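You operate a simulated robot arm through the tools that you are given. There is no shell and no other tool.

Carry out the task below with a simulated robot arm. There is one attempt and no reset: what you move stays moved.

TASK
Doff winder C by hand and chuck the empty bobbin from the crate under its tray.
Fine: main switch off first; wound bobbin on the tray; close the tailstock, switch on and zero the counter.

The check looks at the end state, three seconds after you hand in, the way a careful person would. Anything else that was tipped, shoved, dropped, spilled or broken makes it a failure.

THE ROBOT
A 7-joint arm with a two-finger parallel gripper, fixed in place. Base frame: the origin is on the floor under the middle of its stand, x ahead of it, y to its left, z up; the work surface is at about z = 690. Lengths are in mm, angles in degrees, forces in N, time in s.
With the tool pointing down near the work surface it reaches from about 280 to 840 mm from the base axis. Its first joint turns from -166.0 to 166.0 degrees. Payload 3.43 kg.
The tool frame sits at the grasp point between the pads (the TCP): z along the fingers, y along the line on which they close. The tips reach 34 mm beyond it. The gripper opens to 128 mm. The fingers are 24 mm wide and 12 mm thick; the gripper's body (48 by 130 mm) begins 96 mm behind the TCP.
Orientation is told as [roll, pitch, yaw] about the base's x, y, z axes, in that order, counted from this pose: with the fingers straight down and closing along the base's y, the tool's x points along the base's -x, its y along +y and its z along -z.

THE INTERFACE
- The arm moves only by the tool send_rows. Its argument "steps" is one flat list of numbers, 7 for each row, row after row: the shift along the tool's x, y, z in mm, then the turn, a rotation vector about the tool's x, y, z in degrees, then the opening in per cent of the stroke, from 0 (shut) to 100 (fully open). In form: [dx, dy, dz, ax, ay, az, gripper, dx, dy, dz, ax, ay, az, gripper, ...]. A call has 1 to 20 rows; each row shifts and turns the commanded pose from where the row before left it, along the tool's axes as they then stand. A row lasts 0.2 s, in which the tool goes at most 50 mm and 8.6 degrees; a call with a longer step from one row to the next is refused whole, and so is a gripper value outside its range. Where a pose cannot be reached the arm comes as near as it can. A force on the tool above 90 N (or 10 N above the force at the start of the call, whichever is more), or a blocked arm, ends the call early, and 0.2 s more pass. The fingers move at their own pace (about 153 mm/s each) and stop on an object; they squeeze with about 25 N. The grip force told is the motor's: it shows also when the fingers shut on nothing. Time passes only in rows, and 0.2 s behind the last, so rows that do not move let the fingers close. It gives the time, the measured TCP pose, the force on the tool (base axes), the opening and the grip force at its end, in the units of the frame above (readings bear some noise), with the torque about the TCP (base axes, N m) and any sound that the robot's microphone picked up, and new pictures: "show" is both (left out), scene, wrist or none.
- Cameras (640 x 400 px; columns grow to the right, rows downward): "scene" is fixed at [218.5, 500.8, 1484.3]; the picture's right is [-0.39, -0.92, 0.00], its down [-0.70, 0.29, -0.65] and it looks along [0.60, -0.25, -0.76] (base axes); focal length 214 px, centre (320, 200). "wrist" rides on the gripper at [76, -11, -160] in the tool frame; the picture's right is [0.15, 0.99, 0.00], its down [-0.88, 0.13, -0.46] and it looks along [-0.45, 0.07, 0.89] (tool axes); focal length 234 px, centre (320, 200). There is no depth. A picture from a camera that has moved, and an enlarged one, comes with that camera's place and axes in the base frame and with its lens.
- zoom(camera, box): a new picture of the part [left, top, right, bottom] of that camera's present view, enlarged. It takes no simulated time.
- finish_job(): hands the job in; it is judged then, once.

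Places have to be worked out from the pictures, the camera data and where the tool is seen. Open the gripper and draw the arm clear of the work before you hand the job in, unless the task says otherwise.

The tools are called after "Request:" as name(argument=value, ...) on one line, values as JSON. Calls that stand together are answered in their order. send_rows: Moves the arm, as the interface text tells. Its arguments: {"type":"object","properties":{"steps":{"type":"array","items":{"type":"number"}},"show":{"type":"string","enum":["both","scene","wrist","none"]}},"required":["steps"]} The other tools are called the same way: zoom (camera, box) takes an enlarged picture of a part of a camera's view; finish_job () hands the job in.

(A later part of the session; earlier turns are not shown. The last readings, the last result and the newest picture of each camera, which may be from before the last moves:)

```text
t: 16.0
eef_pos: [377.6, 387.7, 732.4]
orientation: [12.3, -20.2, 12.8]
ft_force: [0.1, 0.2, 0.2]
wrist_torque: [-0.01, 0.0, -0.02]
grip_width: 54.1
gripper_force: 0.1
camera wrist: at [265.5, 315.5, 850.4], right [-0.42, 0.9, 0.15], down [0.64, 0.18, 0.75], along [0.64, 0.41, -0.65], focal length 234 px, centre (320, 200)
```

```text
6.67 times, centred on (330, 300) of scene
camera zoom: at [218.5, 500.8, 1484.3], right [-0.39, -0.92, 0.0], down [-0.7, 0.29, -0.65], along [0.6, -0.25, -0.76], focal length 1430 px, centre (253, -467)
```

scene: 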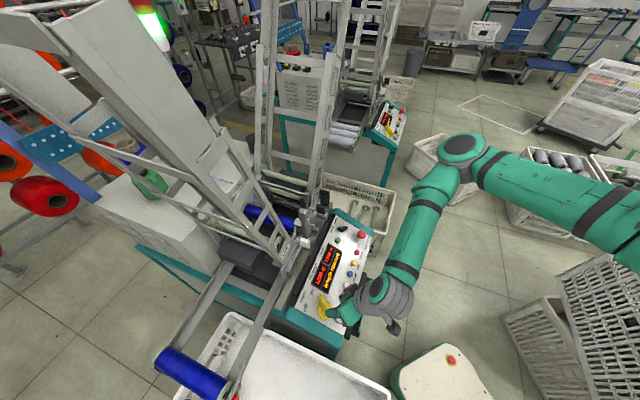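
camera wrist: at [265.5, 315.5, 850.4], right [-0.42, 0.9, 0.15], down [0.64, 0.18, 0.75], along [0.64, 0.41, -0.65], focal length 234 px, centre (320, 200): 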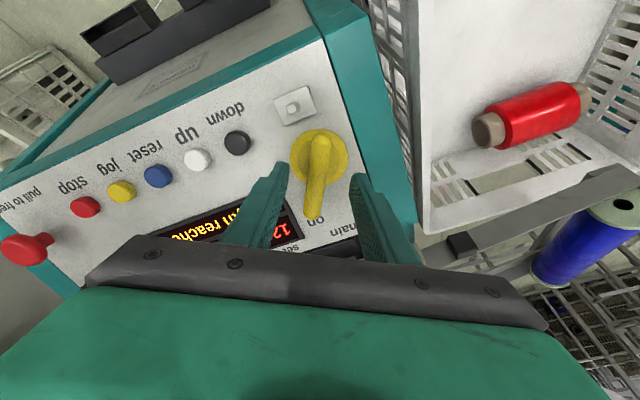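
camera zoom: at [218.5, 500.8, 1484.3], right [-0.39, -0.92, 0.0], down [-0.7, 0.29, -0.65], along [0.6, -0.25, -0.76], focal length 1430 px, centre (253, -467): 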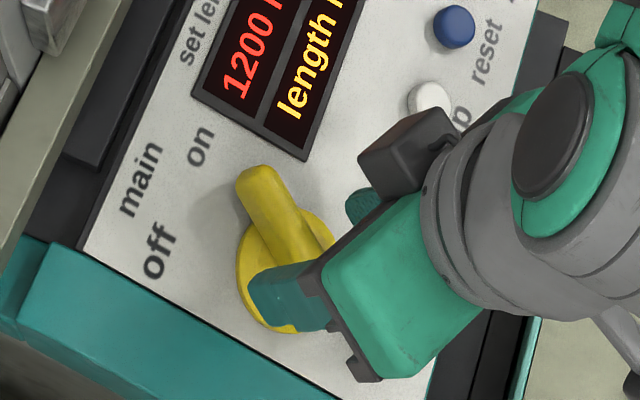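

Scale change gives the disc at about 68 mm beyond the TCP and about 9 mm further toward the operator. I'll correct by +9 mm in tool x, descend 30 mm, and close on the handle.

Request:
send_rows(steps=[9, -1.5, 0, 0, 0, 0, 42, 0, 0, 15, 0, 0, 0, 42, 0, 0, 15, 0, 0, 0, 42, 0, 0, 0, 0, 0, 0, 0, 0, 0, 0, 0, 0, 0, 0, 0, 0, 0, 0, 0, 0, 0])

Request:
zoom(camera="wrist", box=[240, 80, 400, 230])

Request:
zoom(camera="scene", box=[300, 270, 360, 330])

```text
t: 17.4
eef_pos: [378.5, 392.5, 701.7]
orientation: [12.1, -20.2, 12.6]
ft_force: [2.7, -20.8, -1.7]
wrist_torque: [0.66, 0.01, 0.34]
grip_width: 18.0
gripper_force: 45.7
camera wrist: at [265.9, 320.3, 820.2], right [-0.42, 0.9, 0.14], down [0.64, 0.18, 0.75], along [0.65, 0.4, -0.65], focal length 234 px, centre (320, 200)
```

scene: 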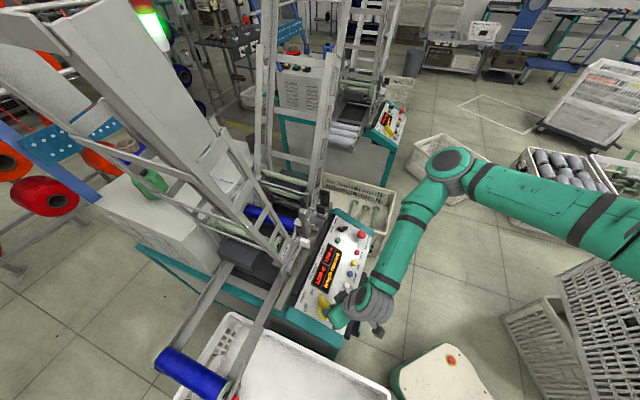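
wrist: 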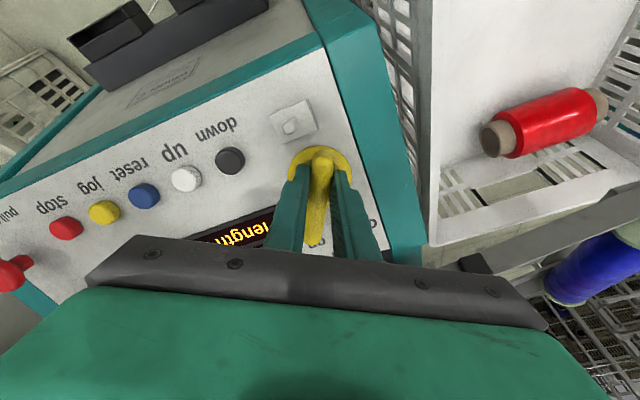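

```text
2.67 times, centred on (320, 155) of wrist
camera zoom: at [265.9, 320.3, 820.2], right [-0.42, 0.9, 0.14], down [0.64, 0.18, 0.75], along [0.65, 0.4, -0.65], focal length 624 px, centre (320, 320)
```

zoom: 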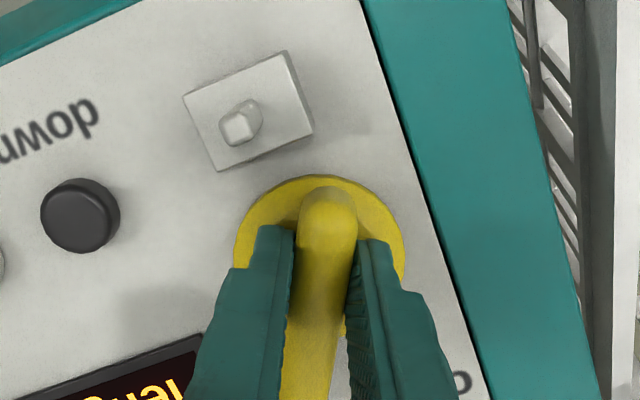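

```text
6.67 times, centred on (330, 300) of scene
camera zoom: at [218.5, 500.8, 1484.3], right [-0.39, -0.92, 0.0], down [-0.7, 0.29, -0.65], along [0.6, -0.25, -0.76], focal length 1430 px, centre (253, -467)
```

zoom: 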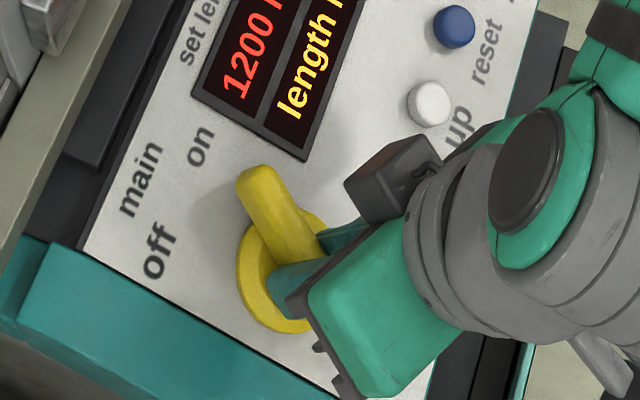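

The handle is gripped at 18 mm width. I'll rotate it counter-clockwise toward "off", checking halfway.

Request:
send_rows(steps=[0, -1, 0, 0, 0, -7.5, 0, 0, 0, 0, 0, 0, -7.5, 0, 0, 0, 0, 0, 0, -7.5, 0, 0, 0, 0, 0, 0, -7.5, 0])

Request:
zoom(camera="scene", box=[300, 250, 360, 330])

```text
t: 18.4
eef_pos: [378.5, 390.2, 701.1]
orientation: [-0.1, -23.4, 45.1]
ft_force: [1.6, -23.0, 1.3]
wrist_torque: [-0.21, -0.17, -0.22]
grip_width: 18.0
gripper_force: 44.4
camera wrist: at [292.1, 287.3, 818.2], right [-0.79, 0.6, -0.06], down [0.35, 0.54, 0.77], along [0.5, 0.59, -0.64], focal length 234 px, centre (320, 200)
```

scene: 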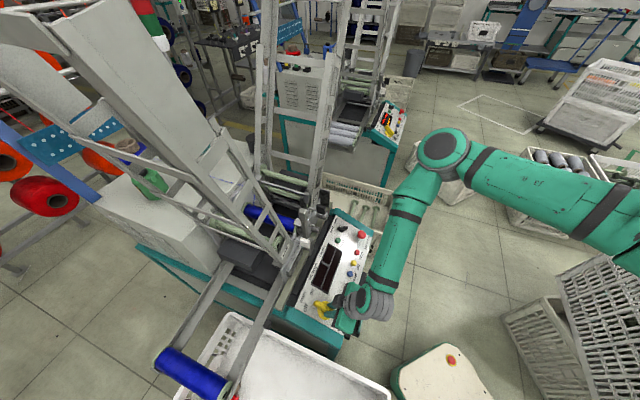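
wrist: 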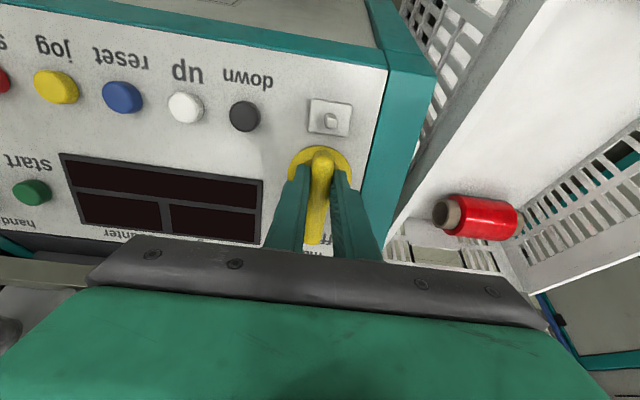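

```text
5.00 times, centred on (330, 290) of scene
camera zoom: at [218.5, 500.8, 1484.3], right [-0.39, -0.92, 0.0], down [-0.7, 0.29, -0.65], along [0.6, -0.25, -0.76], focal length 1072 px, centre (270, -250)
```

zoom: 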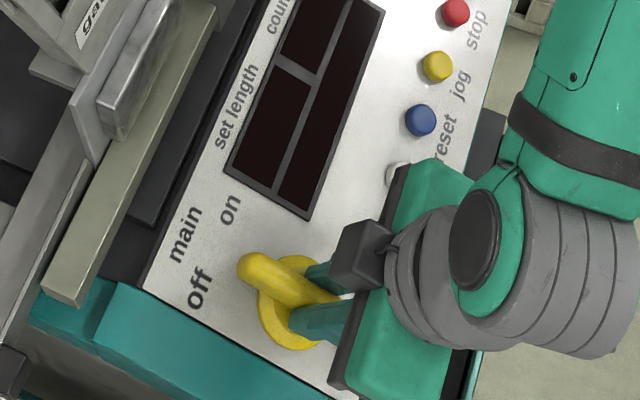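

The display and the green lamp are already out, and the handle is at mid-position. I'll continue the rotation to the "off" detent.

Request:
send_rows(steps=[0, 0, 0, 0, 0, -7.5, 0, 0, 0, 0, 0, 0, -7.5, 0, 0, 0, 0, 0, 0, -7.5, 0, 0, 0, 0, 0, 0, -6, 0])

Request:
zoom(camera="scene", box=[300, 250, 360, 330])

```text
t: 19.4
eef_pos: [380.7, 391.0, 701.8]
orientation: [-11.9, -20.3, 75.6]
ft_force: [10.7, -28.8, -5.6]
wrist_torque: [-1.9, -0.87, -0.89]
grip_width: 17.7
gripper_force: 44.8
camera wrist: at [327.2, 271.6, 824.3], right [-0.95, 0.18, -0.24], down [-0.05, 0.71, 0.7], along [0.3, 0.68, -0.67], focal length 234 px, centre (320, 200)
```

scene: 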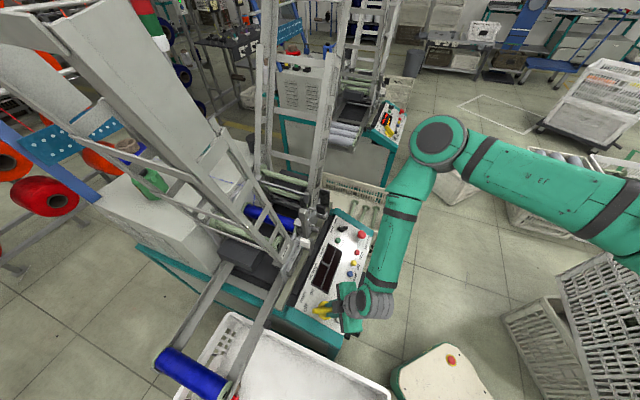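
wrist: 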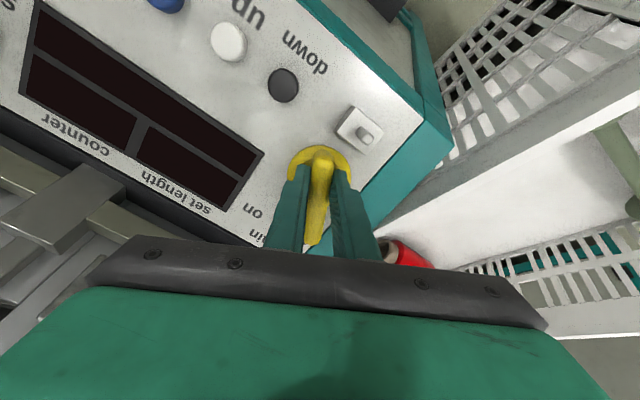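

```text
5.00 times, centred on (330, 290) of scene
camera zoom: at [218.5, 500.8, 1484.3], right [-0.39, -0.92, 0.0], down [-0.7, 0.29, -0.65], along [0.6, -0.25, -0.76], focal length 1072 px, centre (270, -250)
```

zoom: 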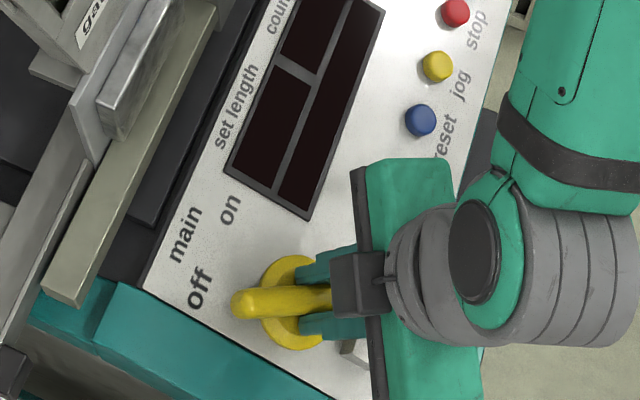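

The torque has risen to about 1.9 N·m, so the knob seems to be at its "off" stop. I'll open, back out along the tool axis and check it.

Request:
send_rows(steps=[0, 0, 0, 0, 0, 0, 42, 0, 0, 0, 0, 0, 0, 42, 0, 0, -40, 0, 0, 0, 42, 0, 0, -45, 0, 0, 0, 42, 0, 0, -45, 0, 0, 0, 42])

Request:
zoom(camera="wrist", box=[220, 60, 420, 240])

Request:
zoom(camera="scene", box=[290, 240, 370, 340])

```text
t: 20.6
eef_pos: [340.8, 354.5, 821.3]
orientation: [-11.7, -20.4, 75.5]
ft_force: [-0.3, 0.6, 1.3]
wrist_torque: [-0.01, 0.01, 0.01]
grip_width: 53.7
gripper_force: 0.0
camera wrist: at [287.8, 236.7, 944.3], right [-0.95, 0.18, -0.24], down [-0.04, 0.71, 0.7], along [0.29, 0.68, -0.67], focal length 234 px, centre (320, 200)
```

scene: 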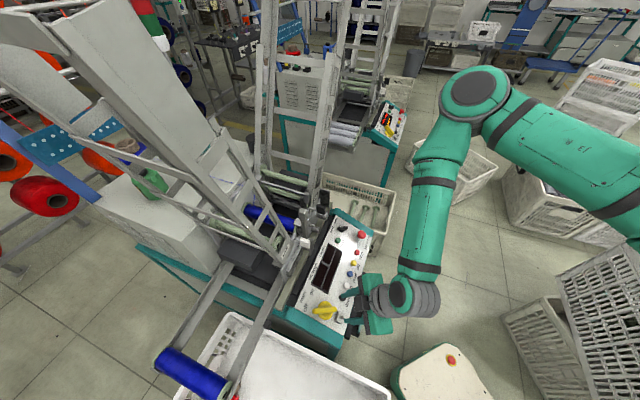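
wrist: 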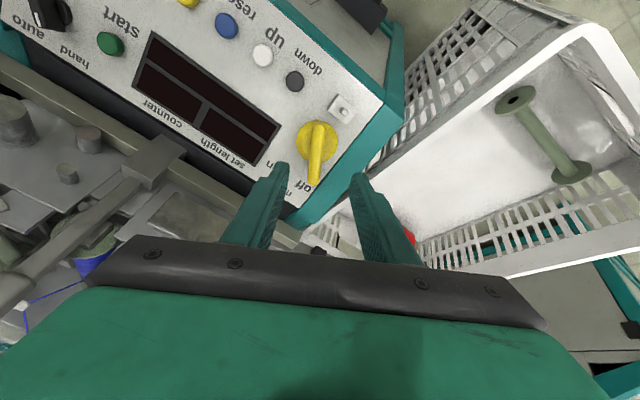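

```text
2.22 times, centred on (320, 150) of wrist
camera zoom: at [287.8, 236.7, 944.3], right [-0.95, 0.18, -0.24], down [-0.04, 0.71, 0.7], along [0.29, 0.68, -0.67], focal length 520 px, centre (320, 311)
```

zoom: 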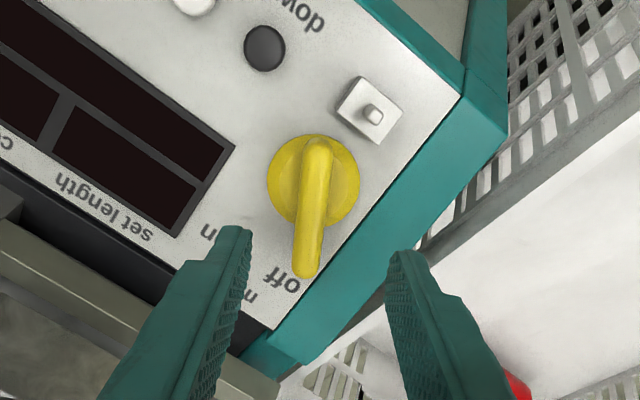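

```text
4.00 times, centred on (330, 290) of scene
camera zoom: at [218.5, 500.8, 1484.3], right [-0.39, -0.92, 0.0], down [-0.7, 0.29, -0.65], along [0.6, -0.25, -0.76], focal length 858 px, centre (280, -160)
```

zoom: 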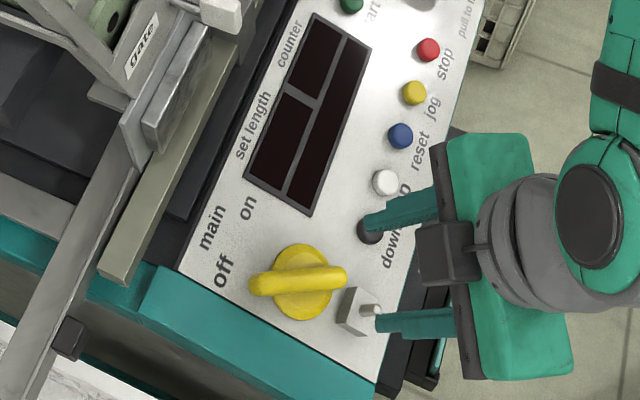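

The main switch is off and the display is dark. Next I'll go up and over to the tailstock arm, whose cap is near s≈708, w≈-160, z≈945, for a close look before gripping.

Request:
send_rows(steps=[0, 0, 0, 0, 0, 7.125, 42, 0, 0, 0, 0, 0, 7.125, 42, 0, 0, 0, 0, 0, 7.125, 42, 0, 0, 0, 0, 0, 7.125, 42, 0, 0, 0, 0, 7.83, 0, 42, 0, 0, 0, 0, 7.83, 0, 42, 0, 0, 0, 0, 7.83, 0, 42, 0, 0, -45, 0, 0, 0, 42, 0, 0, -45, 0, 0, 0, 42, 0, 0, -45, 0, 0, 0, 42, 0, 0, -45, 0, 0, 0, 42, 0, 0, -45, 0, 0, 0, 42, 0, -43, 0, 0, 0, 0, 42, 0, -43, 0, 0, 0, 0, 42, 0, -43, 0, 0, 0, 0, 42, 0, -41, 0, 0, 0, 0, 42], show="none")

Request:
send_rows(steps=[-47, 0, 0, 0, 0, 0, 42, -47, 0, 0, 0, 0, 0, 42, -30, 0, 0, 0, 0, 0, 42])

Request:
zoom(camera="wrist", box=[230, 90, 410, 240])

Request:
zoom(camera="scene", box=[270, 190, 340, 260])

```text
t: 24.0
eef_pos: [464.6, 235.4, 1043.8]
orientation: [0.0, 0.1, 45.1]
ft_force: [-0.5, 0.7, 0.4]
wrist_torque: [-0.01, -0.02, 0.01]
grip_width: 53.8
gripper_force: 0.1
```

```text
t: 24.8
eef_pos: [553.2, 321.5, 1043.7]
orientation: [0.0, 0.0, 45.1]
ft_force: [-0.8, 0.3, 0.5]
wrist_torque: [0.01, 0.01, -0.01]
grip_width: 53.8
gripper_force: 0.0
camera wrist: at [506.4, 259.4, 1204.3], right [-0.8, 0.6, 0.0], down [0.53, 0.71, 0.46], along [0.27, 0.37, -0.89], focal length 234 px, centre (320, 200)
```

scene: 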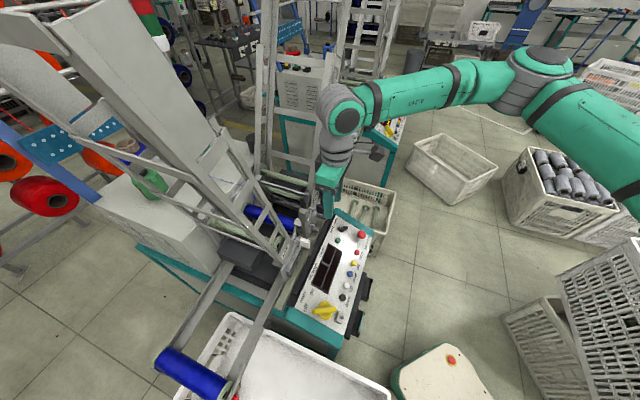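
wrist: 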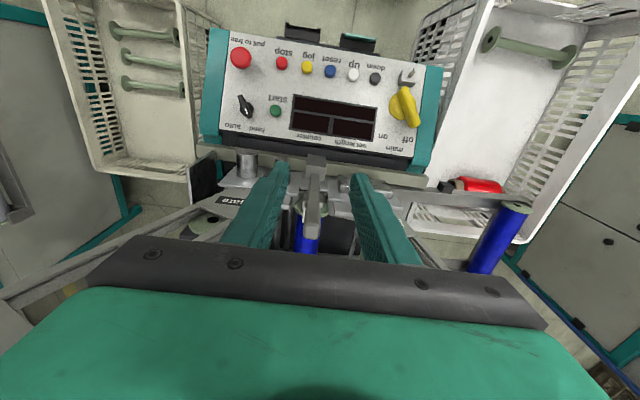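

```text
2.67 times, centred on (320, 165) of wrist
camera zoom: at [506.4, 259.4, 1204.3], right [-0.8, 0.6, 0.0], down [0.53, 0.71, 0.46], along [0.27, 0.37, -0.89], focal length 624 px, centre (320, 293)
```

zoom: 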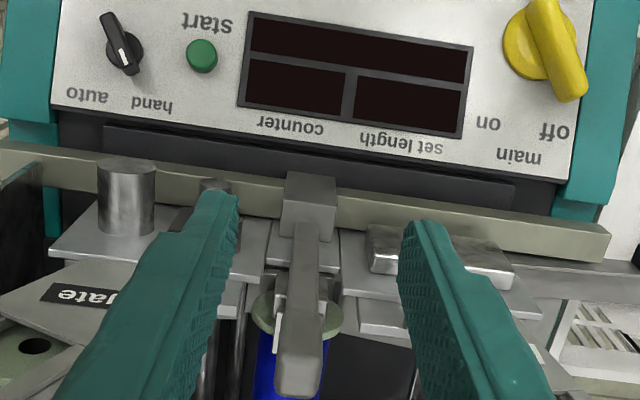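

```text
5.71 times, centred on (305, 225) of scene
camera zoom: at [218.5, 500.8, 1484.3], right [-0.39, -0.92, 0.0], down [-0.7, 0.29, -0.65], along [0.6, -0.25, -0.76], focal length 1226 px, centre (406, 57)
```

zoom: 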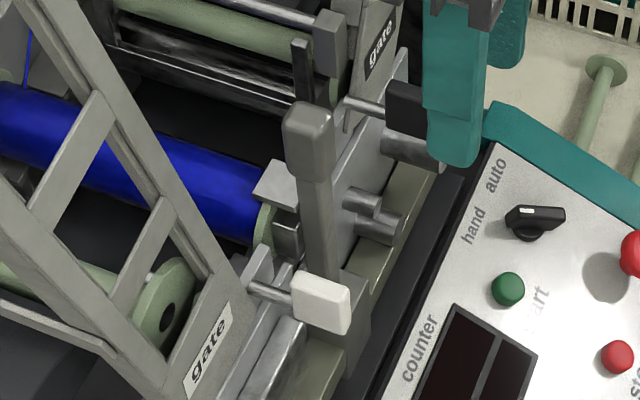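

The cap top works out at s≈708, w≈-160, z≈965. I'll go directly above it with the fingertips just over the cap and check alignment.

Request:
send_rows(steps=[-44, 2, 0, 0, 0, 0, 42, -44, 2, 0, 0, 0, 0, 42, 0, 0, 20, 0, 0, 0, 42, 0, 0, 8, 0, 0, 0, 42])

Request:
zoom(camera="wrist", box=[230, 90, 410, 240])

Request:
zoom(camera="scene", box=[270, 180, 340, 250])

```text
t: 25.8
eef_pos: [612.8, 388.1, 1016.3]
orientation: [0.0, 0.1, 45.0]
ft_force: [-0.1, 0.3, -0.2]
wrist_torque: [-0.01, -0.01, -0.01]
grip_width: 53.6
gripper_force: 0.0
camera wrist: at [566.0, 325.2, 1176.9], right [-0.8, 0.6, 0.0], down [0.53, 0.71, 0.46], along [0.27, 0.37, -0.89], focal length 234 px, centre (320, 200)
```

scene: 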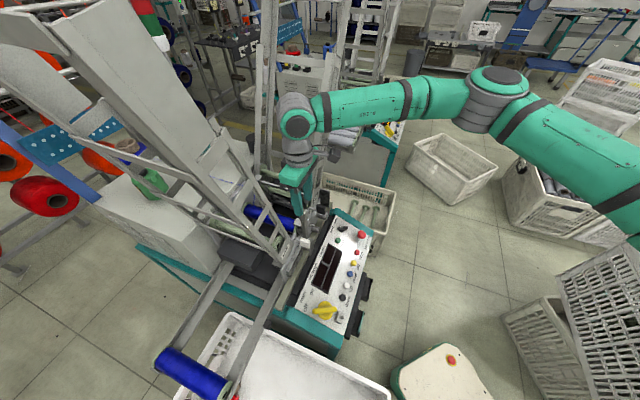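
wrist: 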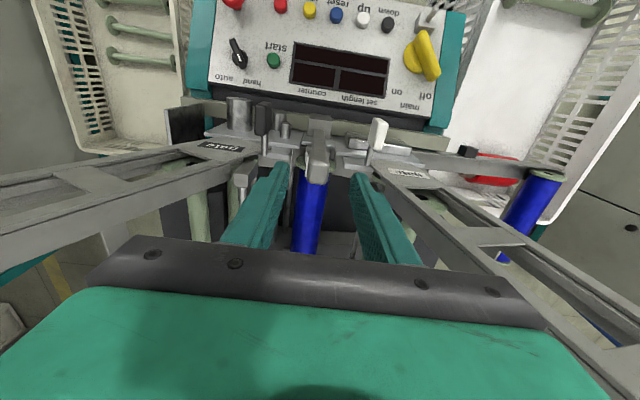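

```text
2.67 times, centred on (320, 165) of wrist
camera zoom: at [566.0, 325.2, 1176.9], right [-0.8, 0.6, 0.0], down [0.53, 0.71, 0.46], along [0.27, 0.37, -0.89], focal length 624 px, centre (320, 293)
```

zoom: 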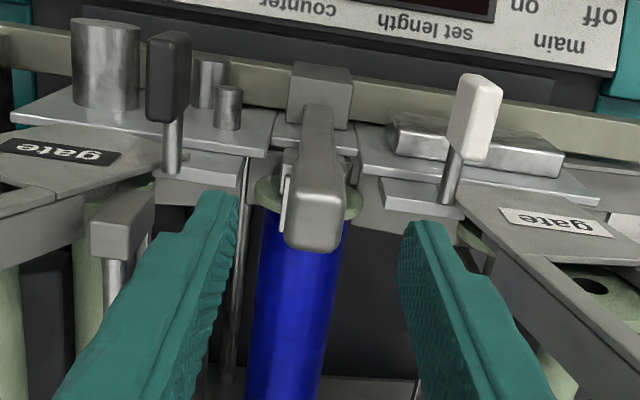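

```text
5.71 times, centred on (305, 215) of scene
camera zoom: at [218.5, 500.8, 1484.3], right [-0.39, -0.92, 0.0], down [-0.7, 0.29, -0.65], along [0.6, -0.25, -0.76], focal length 1226 px, centre (406, 114)
```

zoom: 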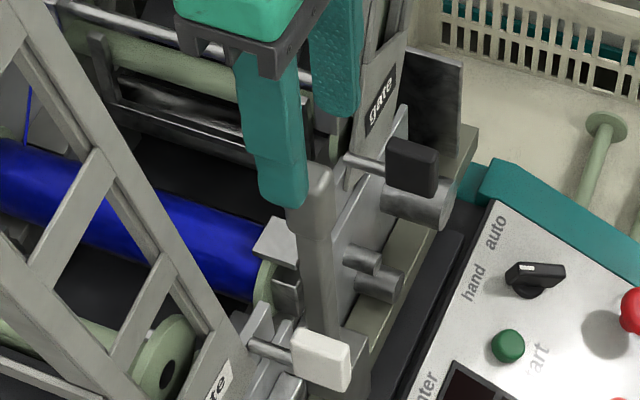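

The cap is centred between the fingers. I'll descend to z≈944, close on the cap, and look at the readings.

Request:
send_rows(steps=[-3, 0, 24, 0, 0, 0, 42, 0, 0, 24, 0, 0, 0, 42, 0, 0, 24, 0, 0, 0, 42, 0, 0, 0, 0, 0, 0, 0, 0, 0, 0, 0, 0, 0, 0, 0, 0, 0, 0, 0, 0, 0])

Request:
zoom(camera="wrist", box=[230, 90, 410, 240])

Request:
zoom(camera="scene", box=[270, 180, 340, 250])

```text
t: 27.2
eef_pos: [613.2, 388.5, 946.2]
orientation: [-0.1, 0.0, 44.8]
ft_force: [6.4, -7.3, -3.0]
wrist_torque: [0.12, 0.4, 0.32]
grip_width: 22.0
gripper_force: 44.6
camera wrist: at [567.7, 325.5, 1105.8], right [-0.8, 0.6, 0.0], down [0.53, 0.71, 0.46], along [0.27, 0.36, -0.89], focal length 234 px, centre (320, 200)
```

scene: 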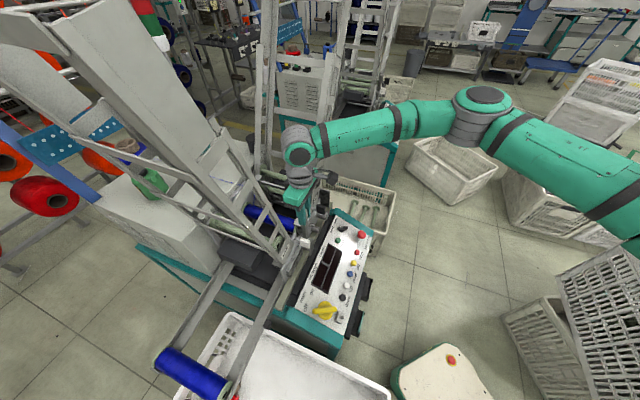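
wrist: 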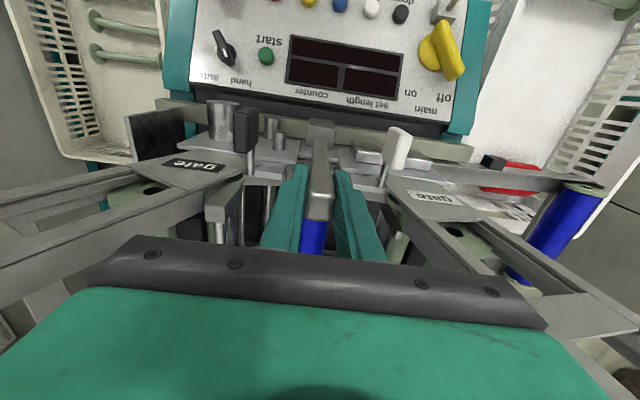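

```text
2.67 times, centred on (320, 165) of wrist
camera zoom: at [567.7, 325.5, 1105.8], right [-0.8, 0.6, 0.0], down [0.53, 0.71, 0.46], along [0.27, 0.36, -0.89], focal length 624 px, centre (320, 293)
```

zoom: 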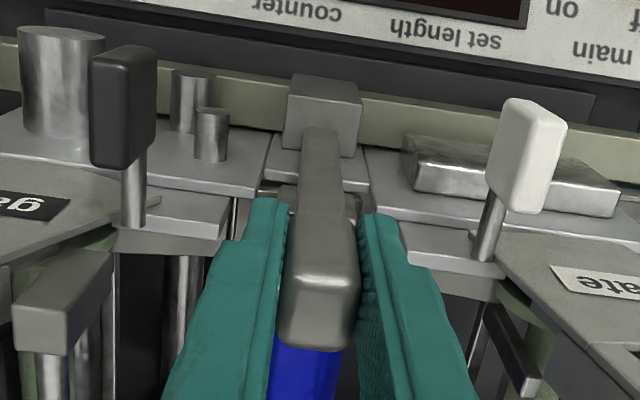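

```text
5.71 times, centred on (305, 215) of scene
camera zoom: at [218.5, 500.8, 1484.3], right [-0.39, -0.92, 0.0], down [-0.7, 0.29, -0.65], along [0.6, -0.25, -0.76], focal length 1226 px, centre (406, 114)
```

zoom: 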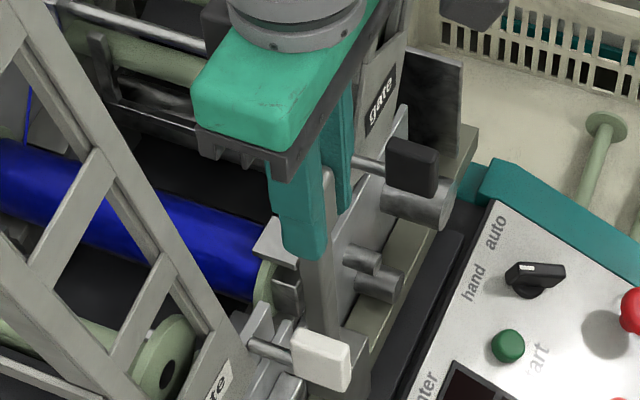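

The cap is gripped at 22 mm width. I'll test by pulling toward the operator in small steps and reading the force.

Request:
send_rows(steps=[6, 0, 0, 0, 0, 0, 0, 6, 0, 0, 0, 0, 0, 0, 0, 0, 0, 0, 0, 0, 0])

Request:
zoom(camera="wrist", box=[230, 90, 410, 240])

```text
t: 28.0
eef_pos: [605.8, 380.7, 945.4]
orientation: [-0.1, 0.0, 44.8]
ft_force: [27.6, -10.0, -5.4]
wrist_torque: [1.96, -0.06, 0.28]
grip_width: 21.6
gripper_force: 44.9
camera wrist: at [558.8, 316.9, 1105.4], right [-0.8, 0.6, 0.0], down [0.53, 0.71, 0.46], along [0.27, 0.36, -0.89], focal length 234 px, centre (320, 200)
```

scene: 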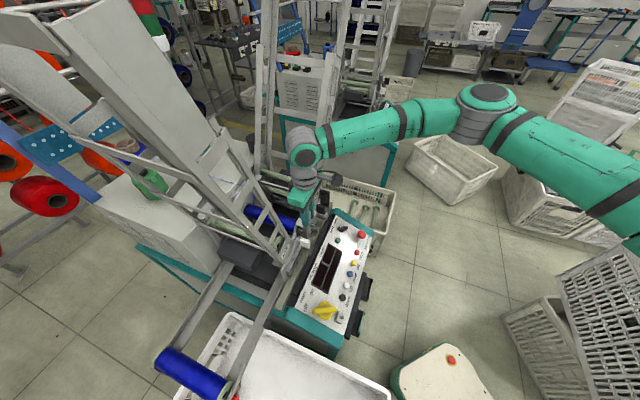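
wrist: 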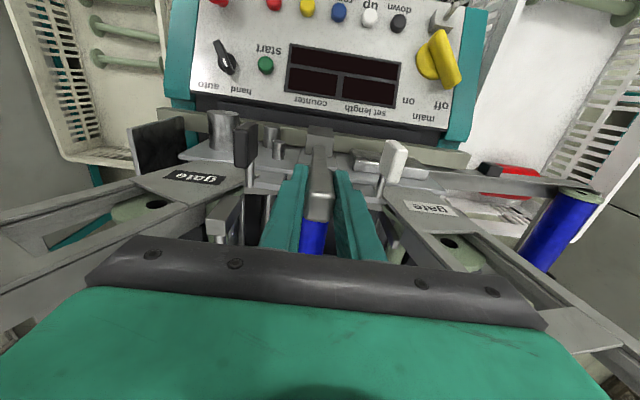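

```text
2.67 times, centred on (320, 165) of wrist
camera zoom: at [558.8, 316.9, 1105.4], right [-0.8, 0.6, 0.0], down [0.53, 0.71, 0.46], along [0.27, 0.36, -0.89], focal length 624 px, centre (320, 293)
```

zoom: 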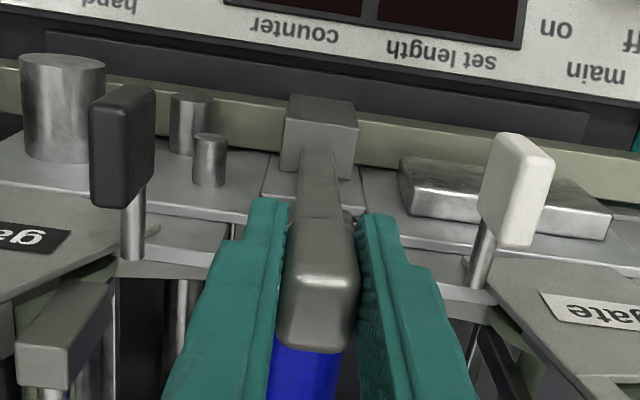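

The arm follows and moved ~11 mm, with about 12 N pull and some sideways load. I'll relieve the sideways load slightly and keep pulling along the arc.

Request:
send_rows(steps=[0, -1.5, 0, 0, 0, 0, 0, 10, 0, 1, 0, 0, 0, 0, 10, 0, 1.5, 0, 0, 0, 0, 0, 0, 0, 0, 0, 0, 0])

Request:
zoom(camera="wrist", box=[230, 90, 410, 240])

Request:
zoom(camera="scene", box=[270, 180, 340, 250])

```text
t: 29.0
eef_pos: [591.6, 365.2, 942.6]
orientation: [-0.2, 0.1, 45.0]
ft_force: [26.8, -10.9, -11.1]
wrist_torque: [1.49, -0.09, 0.14]
grip_width: 21.7
gripper_force: 45.2
camera wrist: at [544.9, 302.7, 1103.5], right [-0.8, 0.6, 0.0], down [0.53, 0.72, 0.45], along [0.27, 0.36, -0.89], focal length 234 px, centre (320, 200)
```

scene: 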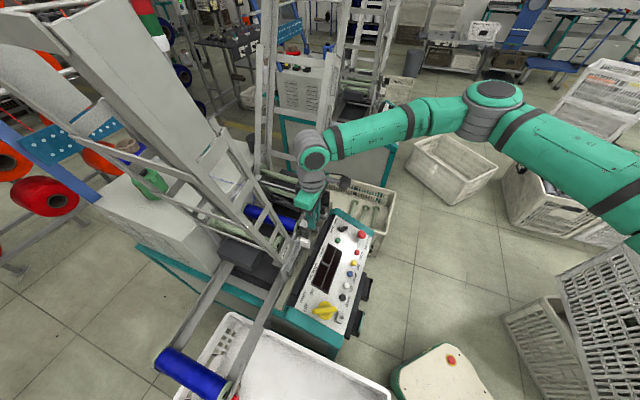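
wrist: 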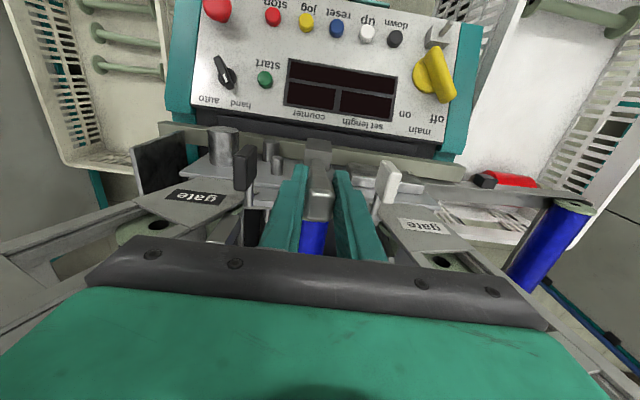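

```text
2.67 times, centred on (320, 165) of wrist
camera zoom: at [544.9, 302.7, 1103.5], right [-0.8, 0.6, 0.0], down [0.53, 0.72, 0.45], along [0.27, 0.36, -0.89], focal length 624 px, centre (320, 293)
```

zoom: 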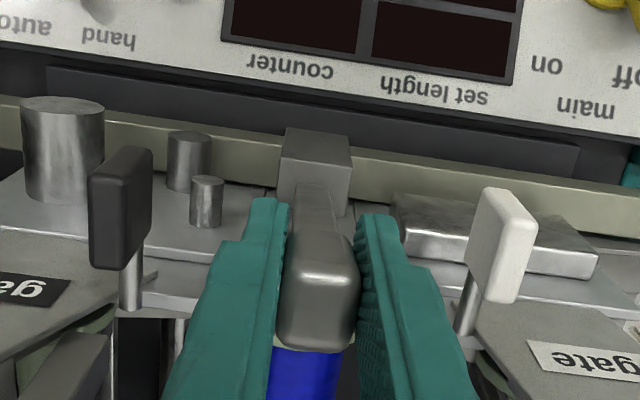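

```text
5.71 times, centred on (305, 215) of scene
camera zoom: at [218.5, 500.8, 1484.3], right [-0.39, -0.92, 0.0], down [-0.7, 0.29, -0.65], along [0.6, -0.25, -0.76], focal length 1226 px, centre (406, 114)
```

zoom: 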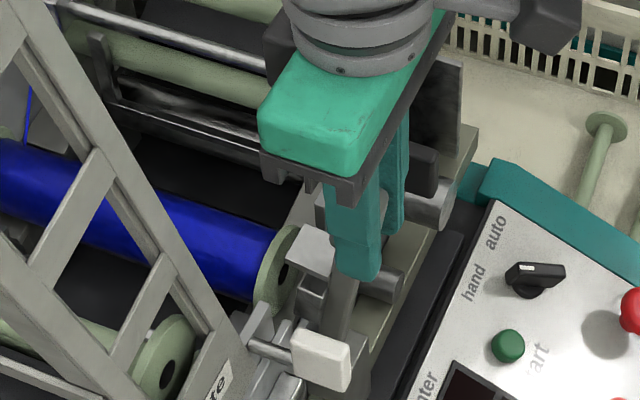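

The tailstock opens: the bobbin's end flange and hole are now visible and the bobbin stays put. I'll continue along the arc.

Request:
send_rows(steps=[10.7, 0, 1.8, 0, 0, 0, 0, 10.7, 0, 1.9, 0, 0, 0, 0, 10.5, 0, 2.7, 0, 0, 0, 0, 10.5, 0, 2.8, 0, 0, 0, 0, 10.2, 0, 3.7, 0, 0, 0, 0, 10.2, 0, 3.7, 0, 0, 0, 0])

Request:
zoom(camera="wrist", box=[230, 90, 410, 240])

Request:
zoom(camera="scene", box=[270, 180, 340, 250])

```text
t: 30.4
eef_pos: [547.2, 320.9, 924.9]
orientation: [0.0, 0.2, 45.0]
ft_force: [23.6, -4.1, -15.8]
wrist_torque: [0.55, -0.99, -0.13]
grip_width: 21.7
gripper_force: 45.4
camera wrist: at [500.4, 258.1, 1085.7], right [-0.8, 0.6, 0.0], down [0.53, 0.71, 0.45], along [0.27, 0.36, -0.89], focal length 234 px, centre (320, 200)
```

scene: 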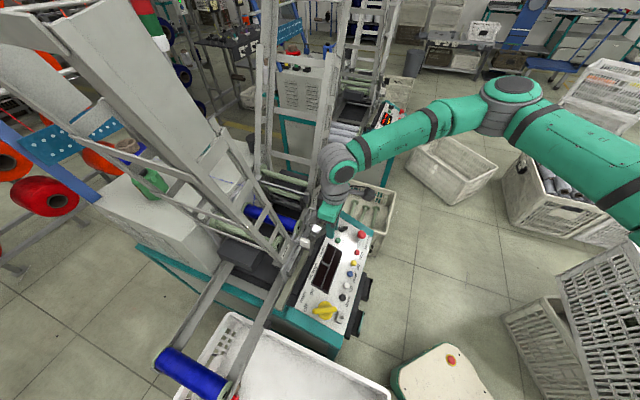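
wrist: 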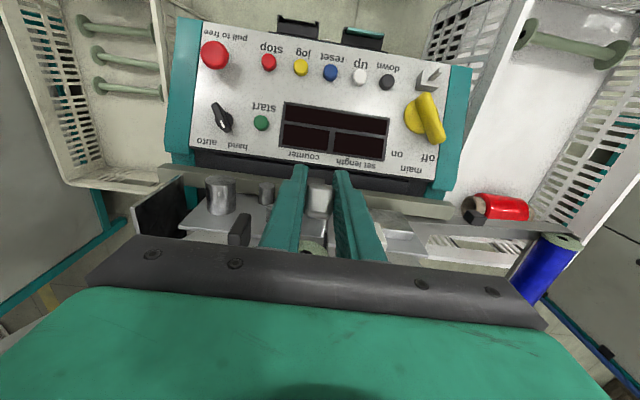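

```text
2.67 times, centred on (320, 165) of wrist
camera zoom: at [500.4, 258.1, 1085.7], right [-0.8, 0.6, 0.0], down [0.53, 0.71, 0.45], along [0.27, 0.36, -0.89], focal length 624 px, centre (320, 293)
```

zoom: 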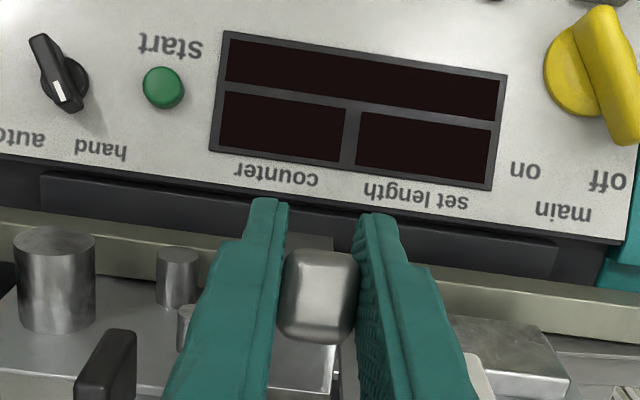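

```text
5.71 times, centred on (305, 215) of scene
camera zoom: at [218.5, 500.8, 1484.3], right [-0.39, -0.92, 0.0], down [-0.7, 0.29, -0.65], along [0.6, -0.25, -0.76], focal length 1226 px, centre (406, 114)
```

zoom: 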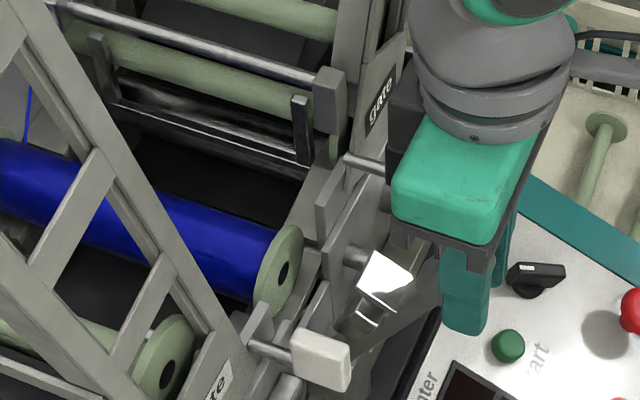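

The arm is now about 22° open with a steady light force. I'll keep following the arc toward its stop.

Request:
send_rows(steps=[9.9, 0, 4.5, 0, 0, 0, 0, 9.8, 0, 4.6, 0, 0, 0, 0, 9.5, 0, 5.4, 0, 0, 0, 0, 9.4, 0, 5.4, 0, 0, 0, 0, 8.9, 0, 6.2, 0, 0, 0, 0, 8.9, 0, 6.2, 0, 0, 0, 0])

Request:
zoom(camera="scene", box=[270, 180, 350, 260])

```text
t: 31.8
eef_pos: [503.0, 282.4, 892.4]
orientation: [0.1, 0.3, 45.1]
ft_force: [0.6, 0.9, -0.3]
wrist_torque: [-0.01, 0.03, -0.03]
grip_width: 0.2
gripper_force: 33.0
camera wrist: at [458.4, 219.1, 1052.6], right [-0.8, 0.59, 0.0], down [0.53, 0.72, 0.45], along [0.27, 0.37, -0.89], focal length 234 px, centre (320, 200)
```

scene: 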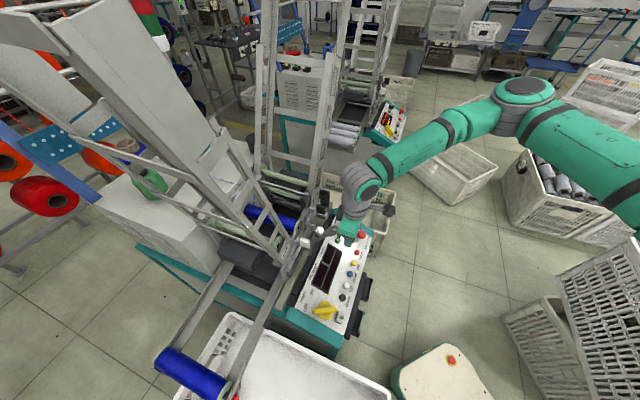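
wrist: 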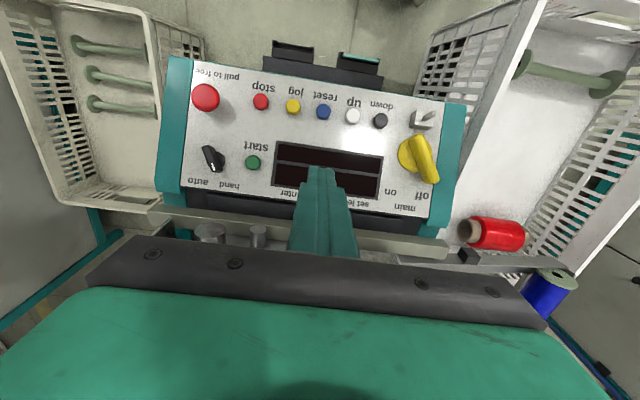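

```text
5.00 times, centred on (310, 220) of scene
camera zoom: at [218.5, 500.8, 1484.3], right [-0.39, -0.92, 0.0], down [-0.7, 0.29, -0.65], along [0.6, -0.25, -0.76], focal length 1072 px, centre (370, 100)
```

zoom: 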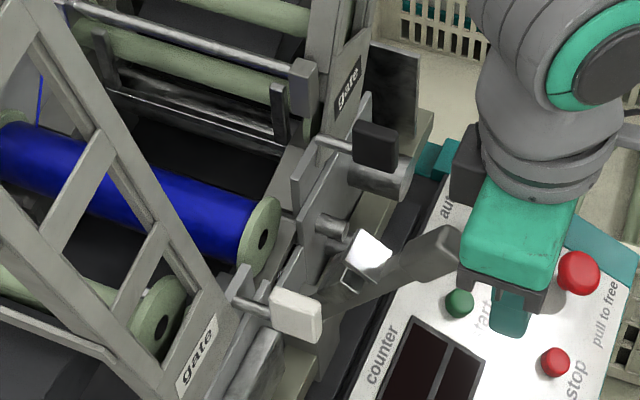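

The fingers slipped off as the arm reached its open stop, and it stays leaning toward the operator with the bobbin end clear. I'll raise and view the bobbin and the open tailstock.

Request:
send_rows(steps=[0, 0, -45, 0, 0, 0, 0, 0, 0, -45, 0, 0, 0, 50, 0, 0, -45, 0, 0, 0, 100, 0, 0, -45, 0, 0, 0, 100, -40, 0, -20, 0, 0, 0, 100, -45, 0, 0, 0, 0, 0, 100])

Request:
zoom(camera="wrist", box=[230, 90, 410, 240])

Request:
zoom(camera="scene", box=[230, 180, 340, 260])

```text
t: 33.2
eef_pos: [567.7, 342.5, 1094.7]
orientation: [0.2, 0.1, 44.9]
ft_force: [-0.2, 0.2, -0.6]
wrist_torque: [0.03, 0.01, -0.03]
grip_width: 127.8
gripper_force: 0.1
camera wrist: at [521.1, 279.6, 1255.4], right [-0.8, 0.6, 0.0], down [0.53, 0.71, 0.46], along [0.27, 0.37, -0.89], focal length 234 px, centre (320, 200)
```

scene: 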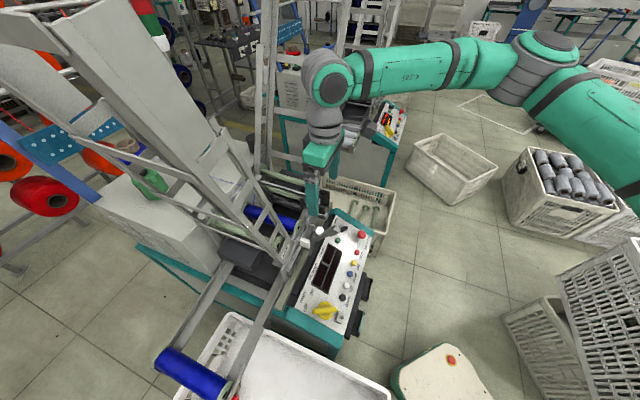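
wrist: 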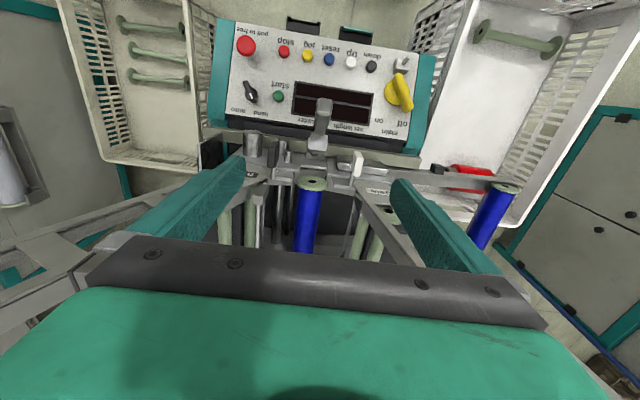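

```text
2.67 times, centred on (320, 165) of wrist
camera zoom: at [521.1, 279.6, 1255.4], right [-0.8, 0.6, 0.0], down [0.53, 0.71, 0.46], along [0.27, 0.37, -0.89], focal length 624 px, centre (320, 293)
```

zoom: 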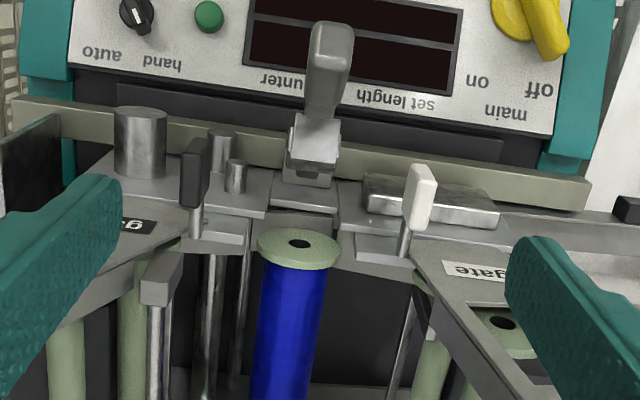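

```text
5.00 times, centred on (285, 220) of scene
camera zoom: at [218.5, 500.8, 1484.3], right [-0.39, -0.92, 0.0], down [-0.7, 0.29, -0.65], along [0.6, -0.25, -0.76], focal length 1072 px, centre (495, 100)
```

zoom: 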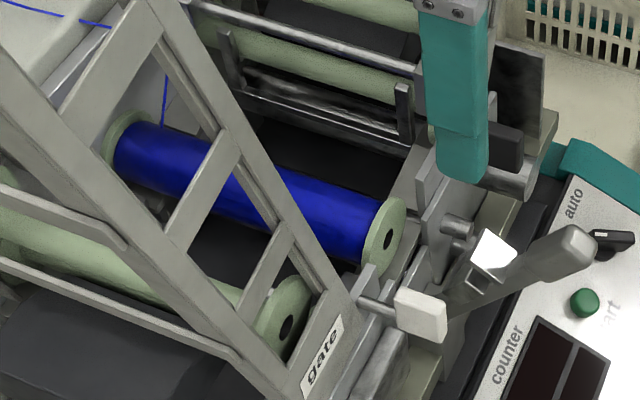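

The tailstock arm now rests fully open over the panel, and the bobbin stays on the chuck. It is about 50 mm wound, with 60 mm flanges, at w≈-159. I'll move over its middle and check alignment and reach.

Request:
send_rows(steps=[-40, 0, 0, 0, 0, 0, 65, -40, 0, 0, 0, 0, 0, 65, -40, 0, 0, 0, 0, 0, 65, -40, 0, 0, 0, 0, 0, 65, -40, 0, 0, 0, 0, 0, 65, 0, 0, 40, 0, 0, 0, 65, 0, 0, 40, 0, 0, 0, 65])

Request:
zoom(camera="wrist", box=[220, 70, 420, 240])

Request:
zoom(camera="scene", box=[210, 140, 330, 260])

```text
t: 34.8
eef_pos: [712.2, 481.9, 1014.7]
orientation: [0.0, 0.1, 44.9]
ft_force: [0.9, -0.5, -0.1]
wrist_torque: [0.0, 0.03, 0.01]
grip_width: 83.0
gripper_force: 0.0
camera wrist: at [664.4, 418.8, 1175.2], right [-0.8, 0.6, 0.0], down [0.53, 0.71, 0.46], along [0.27, 0.37, -0.89], focal length 234 px, centre (320, 200)
```

scene: 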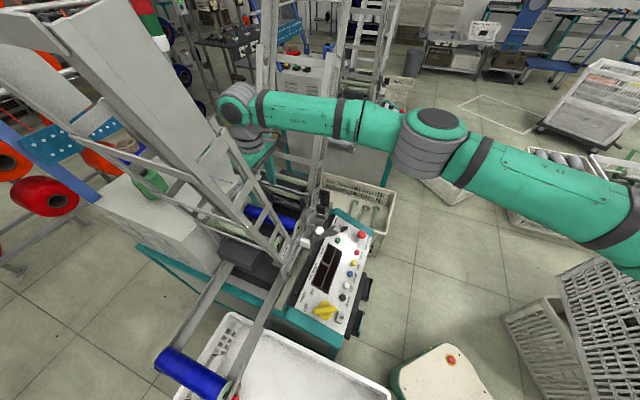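
wrist: 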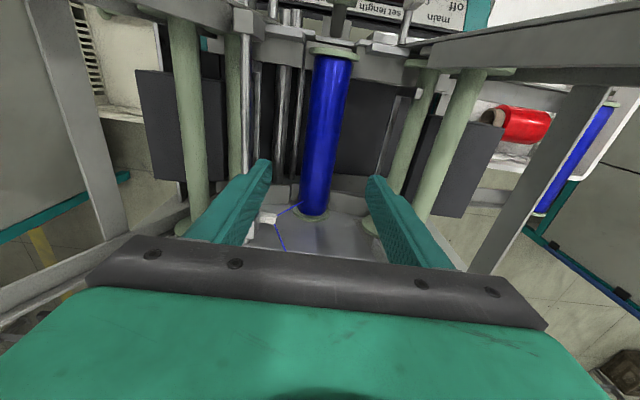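

```text
2.35 times, centred on (320, 155) of wrist
camera zoom: at [664.4, 418.8, 1175.2], right [-0.8, 0.6, 0.0], down [0.53, 0.71, 0.46], along [0.27, 0.37, -0.89], focal length 551 px, centre (320, 306)
```

zoom: 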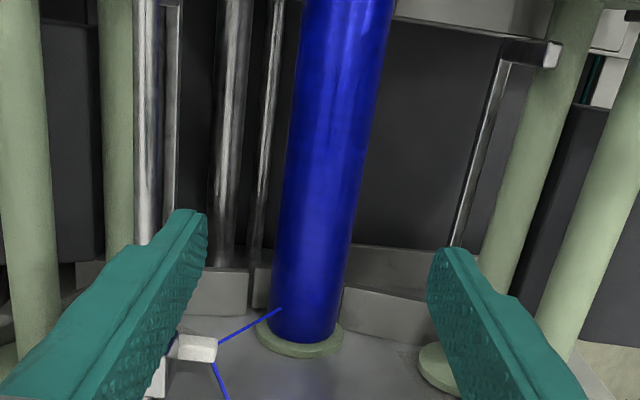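

```text
3.33 times, centred on (270, 200) of scene
camera zoom: at [218.5, 500.8, 1484.3], right [-0.39, -0.92, 0.0], down [-0.7, 0.29, -0.65], along [0.6, -0.25, -0.76], focal length 715 px, centre (487, 200)
```

zoom: 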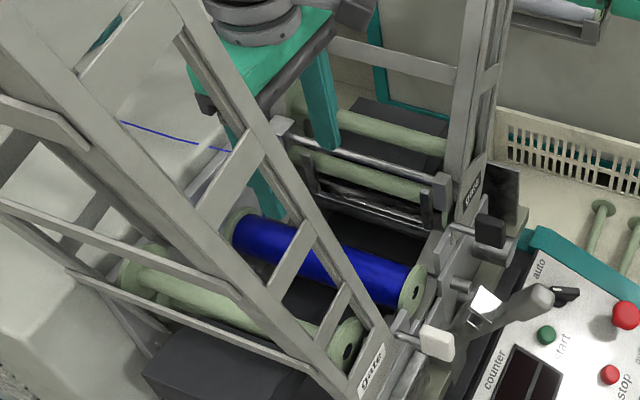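

The arm reaches here fine, and the bobbin axis is about 4 mm to the left of the tool axis. I'll correct that and descend most of the way, watching the force.

Request:
send_rows(steps=[-4, 4, 35, 0, 0, 0, 65, 0, 0, 35, 0, 0, 0, 65, 0, 0, 35, 0, 0, 0, 65])

Request:
zoom(camera="wrist", box=[220, 70, 420, 240])

Request:
zoom(camera="scene", box=[210, 140, 330, 260])

```text
t: 35.6
eef_pos: [708.8, 485.6, 910.6]
orientation: [0.0, -0.1, 44.9]
ft_force: [-0.8, -0.5, 0.7]
wrist_torque: [0.02, -0.06, 0.03]
grip_width: 83.1
gripper_force: 0.1
camera wrist: at [661.2, 423.7, 1070.7], right [-0.8, 0.6, 0.0], down [0.53, 0.71, 0.46], along [0.27, 0.37, -0.89], focal length 234 px, centre (320, 200)
```

scene: 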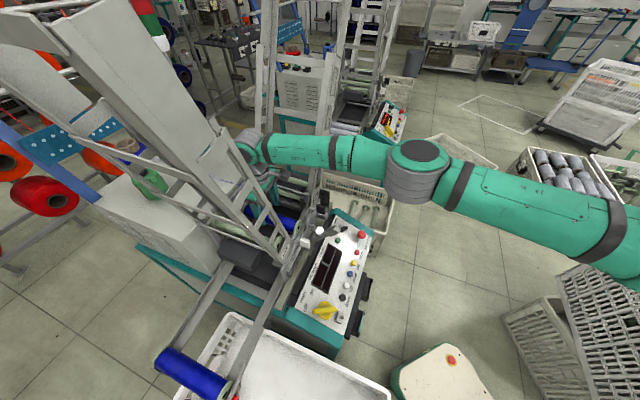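
wrist: 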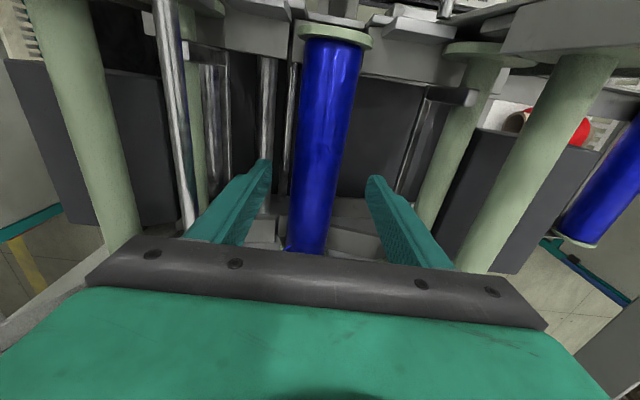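

```text
2.35 times, centred on (320, 155) of wrist
camera zoom: at [661.2, 423.7, 1070.7], right [-0.8, 0.6, 0.0], down [0.53, 0.71, 0.46], along [0.27, 0.37, -0.89], focal length 551 px, centre (320, 306)
```

zoom: 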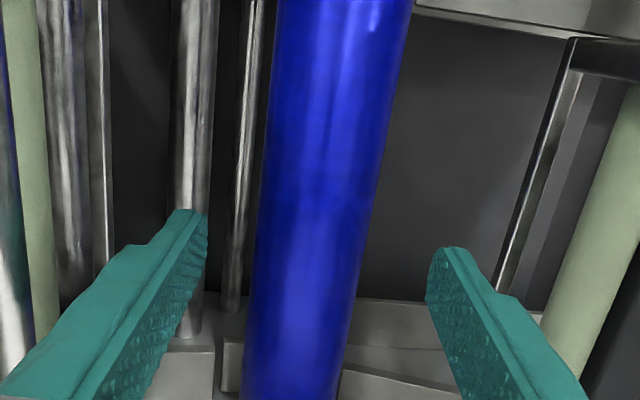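

```text
3.33 times, centred on (270, 200) of scene
camera zoom: at [218.5, 500.8, 1484.3], right [-0.39, -0.92, 0.0], down [-0.7, 0.29, -0.65], along [0.6, -0.25, -0.76], focal length 715 px, centre (487, 200)
```

zoom: 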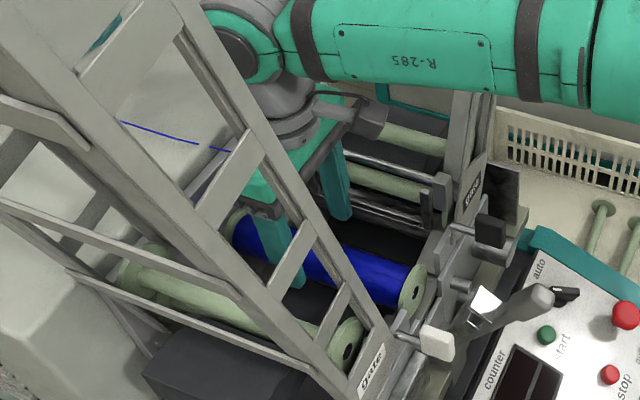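

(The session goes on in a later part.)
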